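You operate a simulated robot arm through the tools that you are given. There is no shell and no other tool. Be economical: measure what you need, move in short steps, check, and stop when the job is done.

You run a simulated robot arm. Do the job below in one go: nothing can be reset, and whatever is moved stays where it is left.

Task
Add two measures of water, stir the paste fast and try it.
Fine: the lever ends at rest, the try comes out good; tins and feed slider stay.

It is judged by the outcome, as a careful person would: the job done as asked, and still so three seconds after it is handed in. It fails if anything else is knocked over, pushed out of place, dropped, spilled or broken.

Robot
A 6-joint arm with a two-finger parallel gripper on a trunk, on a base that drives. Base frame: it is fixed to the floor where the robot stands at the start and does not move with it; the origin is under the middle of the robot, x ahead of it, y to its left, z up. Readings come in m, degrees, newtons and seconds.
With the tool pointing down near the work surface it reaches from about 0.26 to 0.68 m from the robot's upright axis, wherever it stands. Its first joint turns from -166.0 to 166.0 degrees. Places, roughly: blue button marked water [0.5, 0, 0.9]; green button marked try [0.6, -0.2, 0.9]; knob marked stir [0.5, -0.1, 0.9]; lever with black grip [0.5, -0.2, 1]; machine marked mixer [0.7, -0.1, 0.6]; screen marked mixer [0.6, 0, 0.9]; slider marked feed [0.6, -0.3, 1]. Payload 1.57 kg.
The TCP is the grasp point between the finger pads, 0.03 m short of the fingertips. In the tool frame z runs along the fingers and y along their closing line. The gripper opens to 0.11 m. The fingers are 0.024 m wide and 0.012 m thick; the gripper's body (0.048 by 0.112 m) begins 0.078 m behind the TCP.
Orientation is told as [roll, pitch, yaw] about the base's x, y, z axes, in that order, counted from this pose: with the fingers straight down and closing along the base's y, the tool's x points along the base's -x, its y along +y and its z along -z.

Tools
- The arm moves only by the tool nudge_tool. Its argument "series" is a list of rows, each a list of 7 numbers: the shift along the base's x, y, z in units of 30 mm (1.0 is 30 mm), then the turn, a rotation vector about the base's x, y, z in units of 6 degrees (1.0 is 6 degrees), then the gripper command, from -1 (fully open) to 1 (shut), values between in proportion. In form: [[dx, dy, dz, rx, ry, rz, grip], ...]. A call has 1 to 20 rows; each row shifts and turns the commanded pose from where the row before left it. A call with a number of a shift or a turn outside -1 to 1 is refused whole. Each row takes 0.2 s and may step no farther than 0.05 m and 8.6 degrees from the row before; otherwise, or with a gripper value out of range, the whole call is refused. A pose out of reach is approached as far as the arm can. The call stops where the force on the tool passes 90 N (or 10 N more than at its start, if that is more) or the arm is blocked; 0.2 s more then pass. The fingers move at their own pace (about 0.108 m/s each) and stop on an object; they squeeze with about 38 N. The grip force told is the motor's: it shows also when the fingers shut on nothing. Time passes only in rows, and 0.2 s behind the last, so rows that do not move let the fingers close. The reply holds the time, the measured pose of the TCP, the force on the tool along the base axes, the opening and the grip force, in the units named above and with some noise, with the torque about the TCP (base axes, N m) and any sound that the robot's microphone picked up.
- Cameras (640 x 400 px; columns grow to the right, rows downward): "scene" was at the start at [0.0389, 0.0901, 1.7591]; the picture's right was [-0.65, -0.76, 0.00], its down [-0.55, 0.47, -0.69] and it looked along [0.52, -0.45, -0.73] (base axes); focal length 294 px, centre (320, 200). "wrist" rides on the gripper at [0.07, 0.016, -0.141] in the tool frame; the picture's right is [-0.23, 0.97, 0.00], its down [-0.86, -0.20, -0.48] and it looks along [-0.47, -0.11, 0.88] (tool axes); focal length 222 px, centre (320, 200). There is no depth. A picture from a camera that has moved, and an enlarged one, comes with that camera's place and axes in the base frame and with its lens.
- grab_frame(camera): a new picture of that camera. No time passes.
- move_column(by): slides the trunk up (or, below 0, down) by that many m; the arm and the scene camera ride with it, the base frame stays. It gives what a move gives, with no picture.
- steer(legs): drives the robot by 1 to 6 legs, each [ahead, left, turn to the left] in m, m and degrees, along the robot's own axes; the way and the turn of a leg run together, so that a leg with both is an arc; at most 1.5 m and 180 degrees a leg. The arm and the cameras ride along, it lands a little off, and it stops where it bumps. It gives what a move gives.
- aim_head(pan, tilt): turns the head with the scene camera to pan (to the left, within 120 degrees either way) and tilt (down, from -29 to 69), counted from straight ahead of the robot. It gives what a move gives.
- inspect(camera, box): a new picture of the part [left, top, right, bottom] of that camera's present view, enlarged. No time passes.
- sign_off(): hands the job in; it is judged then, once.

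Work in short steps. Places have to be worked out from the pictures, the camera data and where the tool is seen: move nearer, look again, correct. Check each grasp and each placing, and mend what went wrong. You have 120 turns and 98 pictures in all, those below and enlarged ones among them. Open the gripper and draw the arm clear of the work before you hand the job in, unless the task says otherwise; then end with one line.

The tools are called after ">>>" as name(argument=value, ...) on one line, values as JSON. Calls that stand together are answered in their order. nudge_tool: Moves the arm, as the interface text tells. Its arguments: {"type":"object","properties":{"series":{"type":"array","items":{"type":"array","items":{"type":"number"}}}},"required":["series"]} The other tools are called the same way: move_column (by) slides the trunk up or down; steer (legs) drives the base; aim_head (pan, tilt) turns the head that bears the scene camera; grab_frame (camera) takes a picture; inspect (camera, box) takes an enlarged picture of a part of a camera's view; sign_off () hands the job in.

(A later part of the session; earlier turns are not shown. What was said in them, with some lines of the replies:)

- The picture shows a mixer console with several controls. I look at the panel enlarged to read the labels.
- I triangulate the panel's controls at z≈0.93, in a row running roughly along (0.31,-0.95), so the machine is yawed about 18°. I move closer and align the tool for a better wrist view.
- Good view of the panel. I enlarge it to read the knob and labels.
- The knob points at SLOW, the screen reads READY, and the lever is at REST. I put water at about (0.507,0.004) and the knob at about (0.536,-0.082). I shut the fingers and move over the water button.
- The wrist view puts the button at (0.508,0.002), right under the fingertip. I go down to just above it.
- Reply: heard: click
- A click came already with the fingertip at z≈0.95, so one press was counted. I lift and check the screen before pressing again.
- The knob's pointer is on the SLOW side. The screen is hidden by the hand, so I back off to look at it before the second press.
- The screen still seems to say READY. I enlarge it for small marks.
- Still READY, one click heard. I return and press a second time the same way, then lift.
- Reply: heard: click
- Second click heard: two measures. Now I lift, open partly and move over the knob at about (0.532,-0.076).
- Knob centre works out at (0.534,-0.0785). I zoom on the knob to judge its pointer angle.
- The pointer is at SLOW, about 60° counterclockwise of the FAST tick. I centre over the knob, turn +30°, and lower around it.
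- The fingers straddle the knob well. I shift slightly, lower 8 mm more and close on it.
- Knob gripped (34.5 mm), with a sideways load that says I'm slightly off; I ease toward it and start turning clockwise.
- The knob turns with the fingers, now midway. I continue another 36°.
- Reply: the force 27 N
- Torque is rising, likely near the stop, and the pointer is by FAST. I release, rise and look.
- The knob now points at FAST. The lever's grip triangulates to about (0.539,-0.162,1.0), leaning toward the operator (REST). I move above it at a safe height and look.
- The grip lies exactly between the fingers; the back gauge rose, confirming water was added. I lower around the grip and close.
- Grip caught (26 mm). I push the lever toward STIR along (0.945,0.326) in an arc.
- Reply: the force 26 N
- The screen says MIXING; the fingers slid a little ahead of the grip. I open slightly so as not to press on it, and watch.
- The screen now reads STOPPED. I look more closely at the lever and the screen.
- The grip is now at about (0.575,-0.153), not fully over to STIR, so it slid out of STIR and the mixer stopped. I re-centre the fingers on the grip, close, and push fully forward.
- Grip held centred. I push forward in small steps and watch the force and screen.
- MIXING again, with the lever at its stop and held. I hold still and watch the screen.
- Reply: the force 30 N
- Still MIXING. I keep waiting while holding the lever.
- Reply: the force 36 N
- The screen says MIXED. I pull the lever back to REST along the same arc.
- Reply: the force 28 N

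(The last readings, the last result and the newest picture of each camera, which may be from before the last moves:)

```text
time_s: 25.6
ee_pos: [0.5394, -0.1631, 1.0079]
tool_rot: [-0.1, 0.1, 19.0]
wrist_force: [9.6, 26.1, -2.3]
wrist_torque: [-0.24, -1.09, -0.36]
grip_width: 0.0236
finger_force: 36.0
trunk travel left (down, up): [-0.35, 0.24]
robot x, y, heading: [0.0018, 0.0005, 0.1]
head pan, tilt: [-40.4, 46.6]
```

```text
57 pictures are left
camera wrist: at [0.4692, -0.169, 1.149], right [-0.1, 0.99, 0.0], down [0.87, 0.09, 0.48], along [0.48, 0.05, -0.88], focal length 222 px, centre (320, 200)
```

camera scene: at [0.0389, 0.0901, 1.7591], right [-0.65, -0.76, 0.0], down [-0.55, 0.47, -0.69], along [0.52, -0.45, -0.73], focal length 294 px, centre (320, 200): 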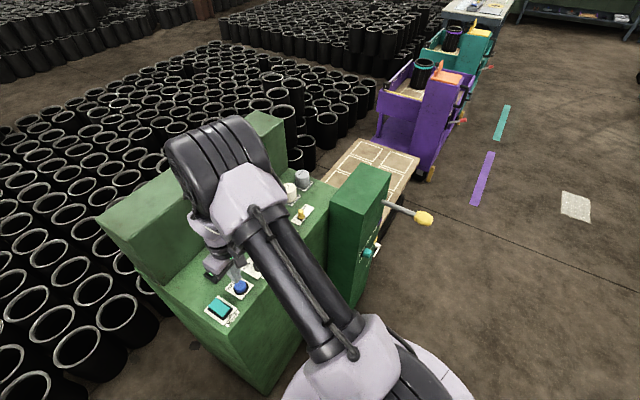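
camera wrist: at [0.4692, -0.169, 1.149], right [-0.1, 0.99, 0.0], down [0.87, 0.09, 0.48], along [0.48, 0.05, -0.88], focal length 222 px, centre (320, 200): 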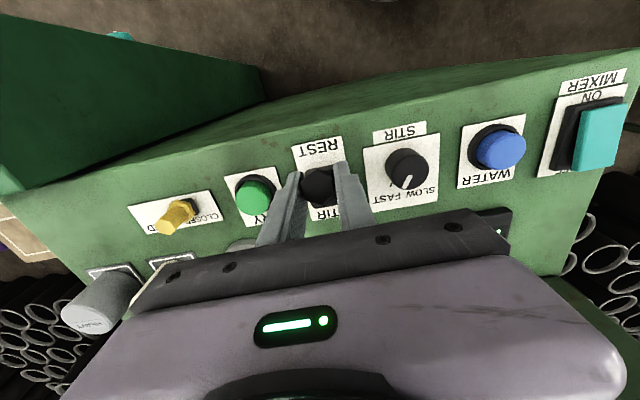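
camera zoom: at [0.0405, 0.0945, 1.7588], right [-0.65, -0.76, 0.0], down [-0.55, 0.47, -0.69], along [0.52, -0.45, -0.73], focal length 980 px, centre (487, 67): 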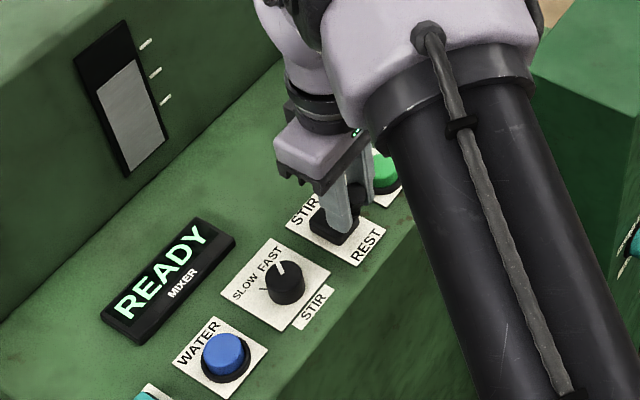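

Lever is back at REST and the screen reads READY. I open, rise, and move over TRY, which triangulates to (0.578,-0.220).

>>> nudge_tool(series=[[0, 0, 0, 0, 0, 0, 0.4], [0, 0, 0, 0, 0, 0, -0.2], [0, 0, 1, 0, 0, 0, -0.2], [0, 0, 1, 0, 0, 0, -0.2], [0, 0, 0.9, 0, 0, 0, 1], [0.65, -0.95, 0, 0, 0, 0, 1], [0.65, -0.95, 0, 0, 0, 0, 1], [0, 0, 0, 0, 0, 0, 1]])

>>> grab_frame(camera="wrist")

>>> inspect(camera="scene", box=[200, 180, 340, 300])

```text
time_s: 27.4
ee_pos: [0.5764, -0.221, 1.095]
tool_rot: [0.0, 0.0, 19.0]
wrist_force: [-0.3, -0.1, -0.4]
wrist_torque: [0.01, 0.03, -0.01]
grip_width: 0.0002
finger_force: 20.8
trunk travel left (down, up): [-0.35, 0.24]
robot x, y, heading: [0.0001, -0.0001, -0.2]
head pan, tilt: [-40.4, 46.6]
```

```text
56 pictures are left
camera wrist: at [0.5066, -0.2278, 1.2363], right [-0.1, 0.99, 0.0], down [0.87, 0.09, 0.48], along [0.48, 0.05, -0.88], focal length 222 px, centre (320, 200)
```

wrist: 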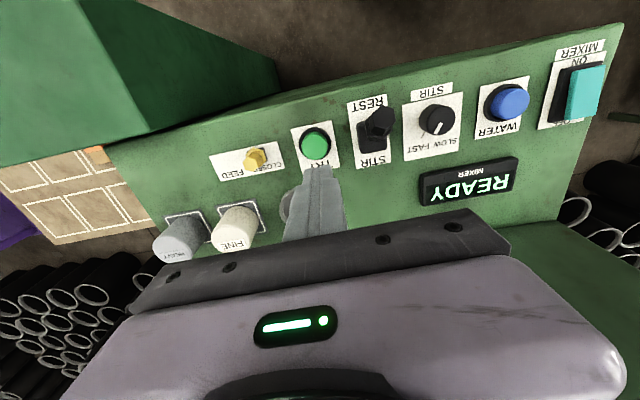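

```text
3.33 times, centred on (270, 240) of scene
camera zoom: at [0.0387, 0.0905, 1.7591], right [-0.65, -0.76, 0.0], down [-0.55, 0.47, -0.69], along [0.52, -0.45, -0.73], focal length 980 px, centre (487, 67)
```

zoom: 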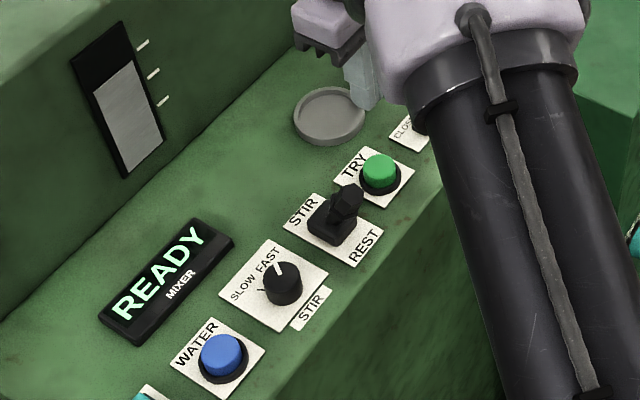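

TRY refined to about (0.581,-0.225). I correct and descend until it clicks.

>>> nudge_tool(series=[[0.13, -0.13, -1, 0, 0, 0, 1], [0, 0, -1, 0, 0, 0, 1], [0, 0, -1, 0, 0, 0, 1], [0, 0, -0.4, 0, 0, 0, 1], [0, 0, -0.4, 0, 0, 0, 1]])

>>> inspect(camera="scene", box=[200, 180, 340, 300])

```text
time_s: 28.6
ee_pos: [0.5799, -0.2253, 0.9807]
tool_rot: [-0.1, -0.2, 18.8]
wrist_force: [1.0, -0.5, 3.6]
wrist_torque: [-0.03, 0.0, -0.03]
grip_width: 0.0
finger_force: 21.5
trunk travel left (down, up): [-0.35, 0.24]
robot x, y, heading: [0.0018, 0.0029, -0.2]
head pan, tilt: [-40.4, 46.6]
heard: click
```

```text
3.33 times, centred on (270, 240) of scene
camera zoom: at [0.0379, 0.0907, 1.7592], right [-0.65, -0.76, 0.0], down [-0.55, 0.47, -0.69], along [0.52, -0.45, -0.73], focal length 980 px, centre (487, 67)
```

zoom: 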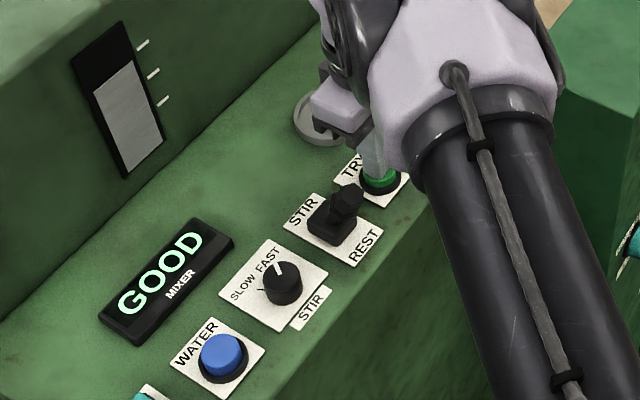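

GOOD. I lift straight up, then withdraw toward the start pose and open the gripper.

>>> nudge_tool(series=[[0, 0, 1, 0, 0, 0, 1], [0, 0, 1, 0, 0, 0, 1], [0, 0, 1, 0, 0, 0, 1], [0, 0, 1, 0, 0, 0, 1], [0, 0, 1, 0, 0, 0, 1], [-0.7, 0.2, 1, 0, 0, 0, 0], [-1, 0.3, 0.8, 0, 0, 0, -1], [-1, 0.3, 0.8, 0, 0, 0, -1], [-1, 0.2, 0.8, 0, 0, 0, -1], [-1, 0, 0.8, 0, 0, 0, -1], [-1, 0, 0.8, 0, 0, 0, -1]])

>>> inspect(camera="scene", box=[180, 160, 340, 330])

>>> grab_frame(camera="wrist")

```text
time_s: 31.0
ee_pos: [0.4082, -0.1945, 1.2809]
tool_rot: [0.0, 0.0, 19.1]
wrist_force: [0.0, -0.7, -0.4]
wrist_torque: [-0.02, 0.0, -0.02]
grip_width: 0.1099
finger_force: 0.0
trunk travel left (down, up): [-0.35, 0.24]
robot x, y, heading: [-0.0023, -0.0019, 0.2]
head pan, tilt: [-40.4, 46.6]
```

```text
2.35 times, centred on (260, 245) of scene
camera zoom: at [0.0371, 0.0907, 1.7592], right [-0.65, -0.76, 0.0], down [-0.55, 0.47, -0.69], along [0.52, -0.45, -0.73], focal length 692 px, centre (461, 94)
```

zoom: 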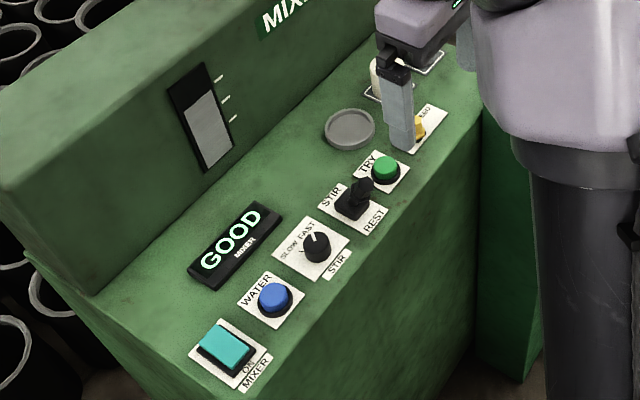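

```text
52 pictures are left
camera wrist: at [0.3384, -0.2011, 1.4225], right [-0.1, 0.99, 0.0], down [0.87, 0.09, 0.48], along [0.48, 0.05, -0.88], focal length 222 px, centre (320, 200)
```

wrist: 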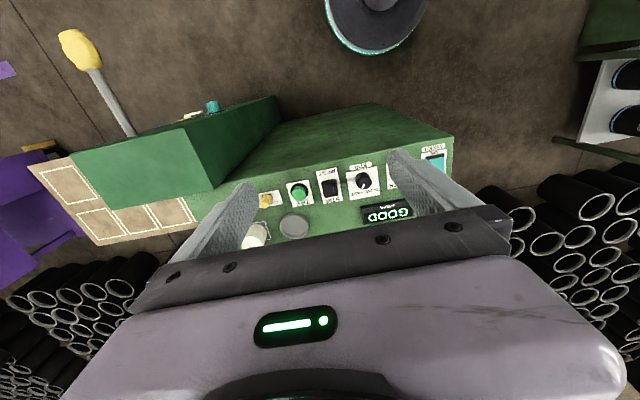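

The screen reads GOOD, the lever is at REST, the tins and feed slider are untouched, and the arm is clear with the gripper open. I hand in.

>>> sign_off()

```text
The job is handed in.
```

I added two measures of water, stirred on FAST until the screen read MIXED, put the lever back at REST, and the try came out GOOD. The first stir stopped when the lever slipped out of STIR for about a second, so I pushed it back and let it finish. The tins and feed slider were not touched.
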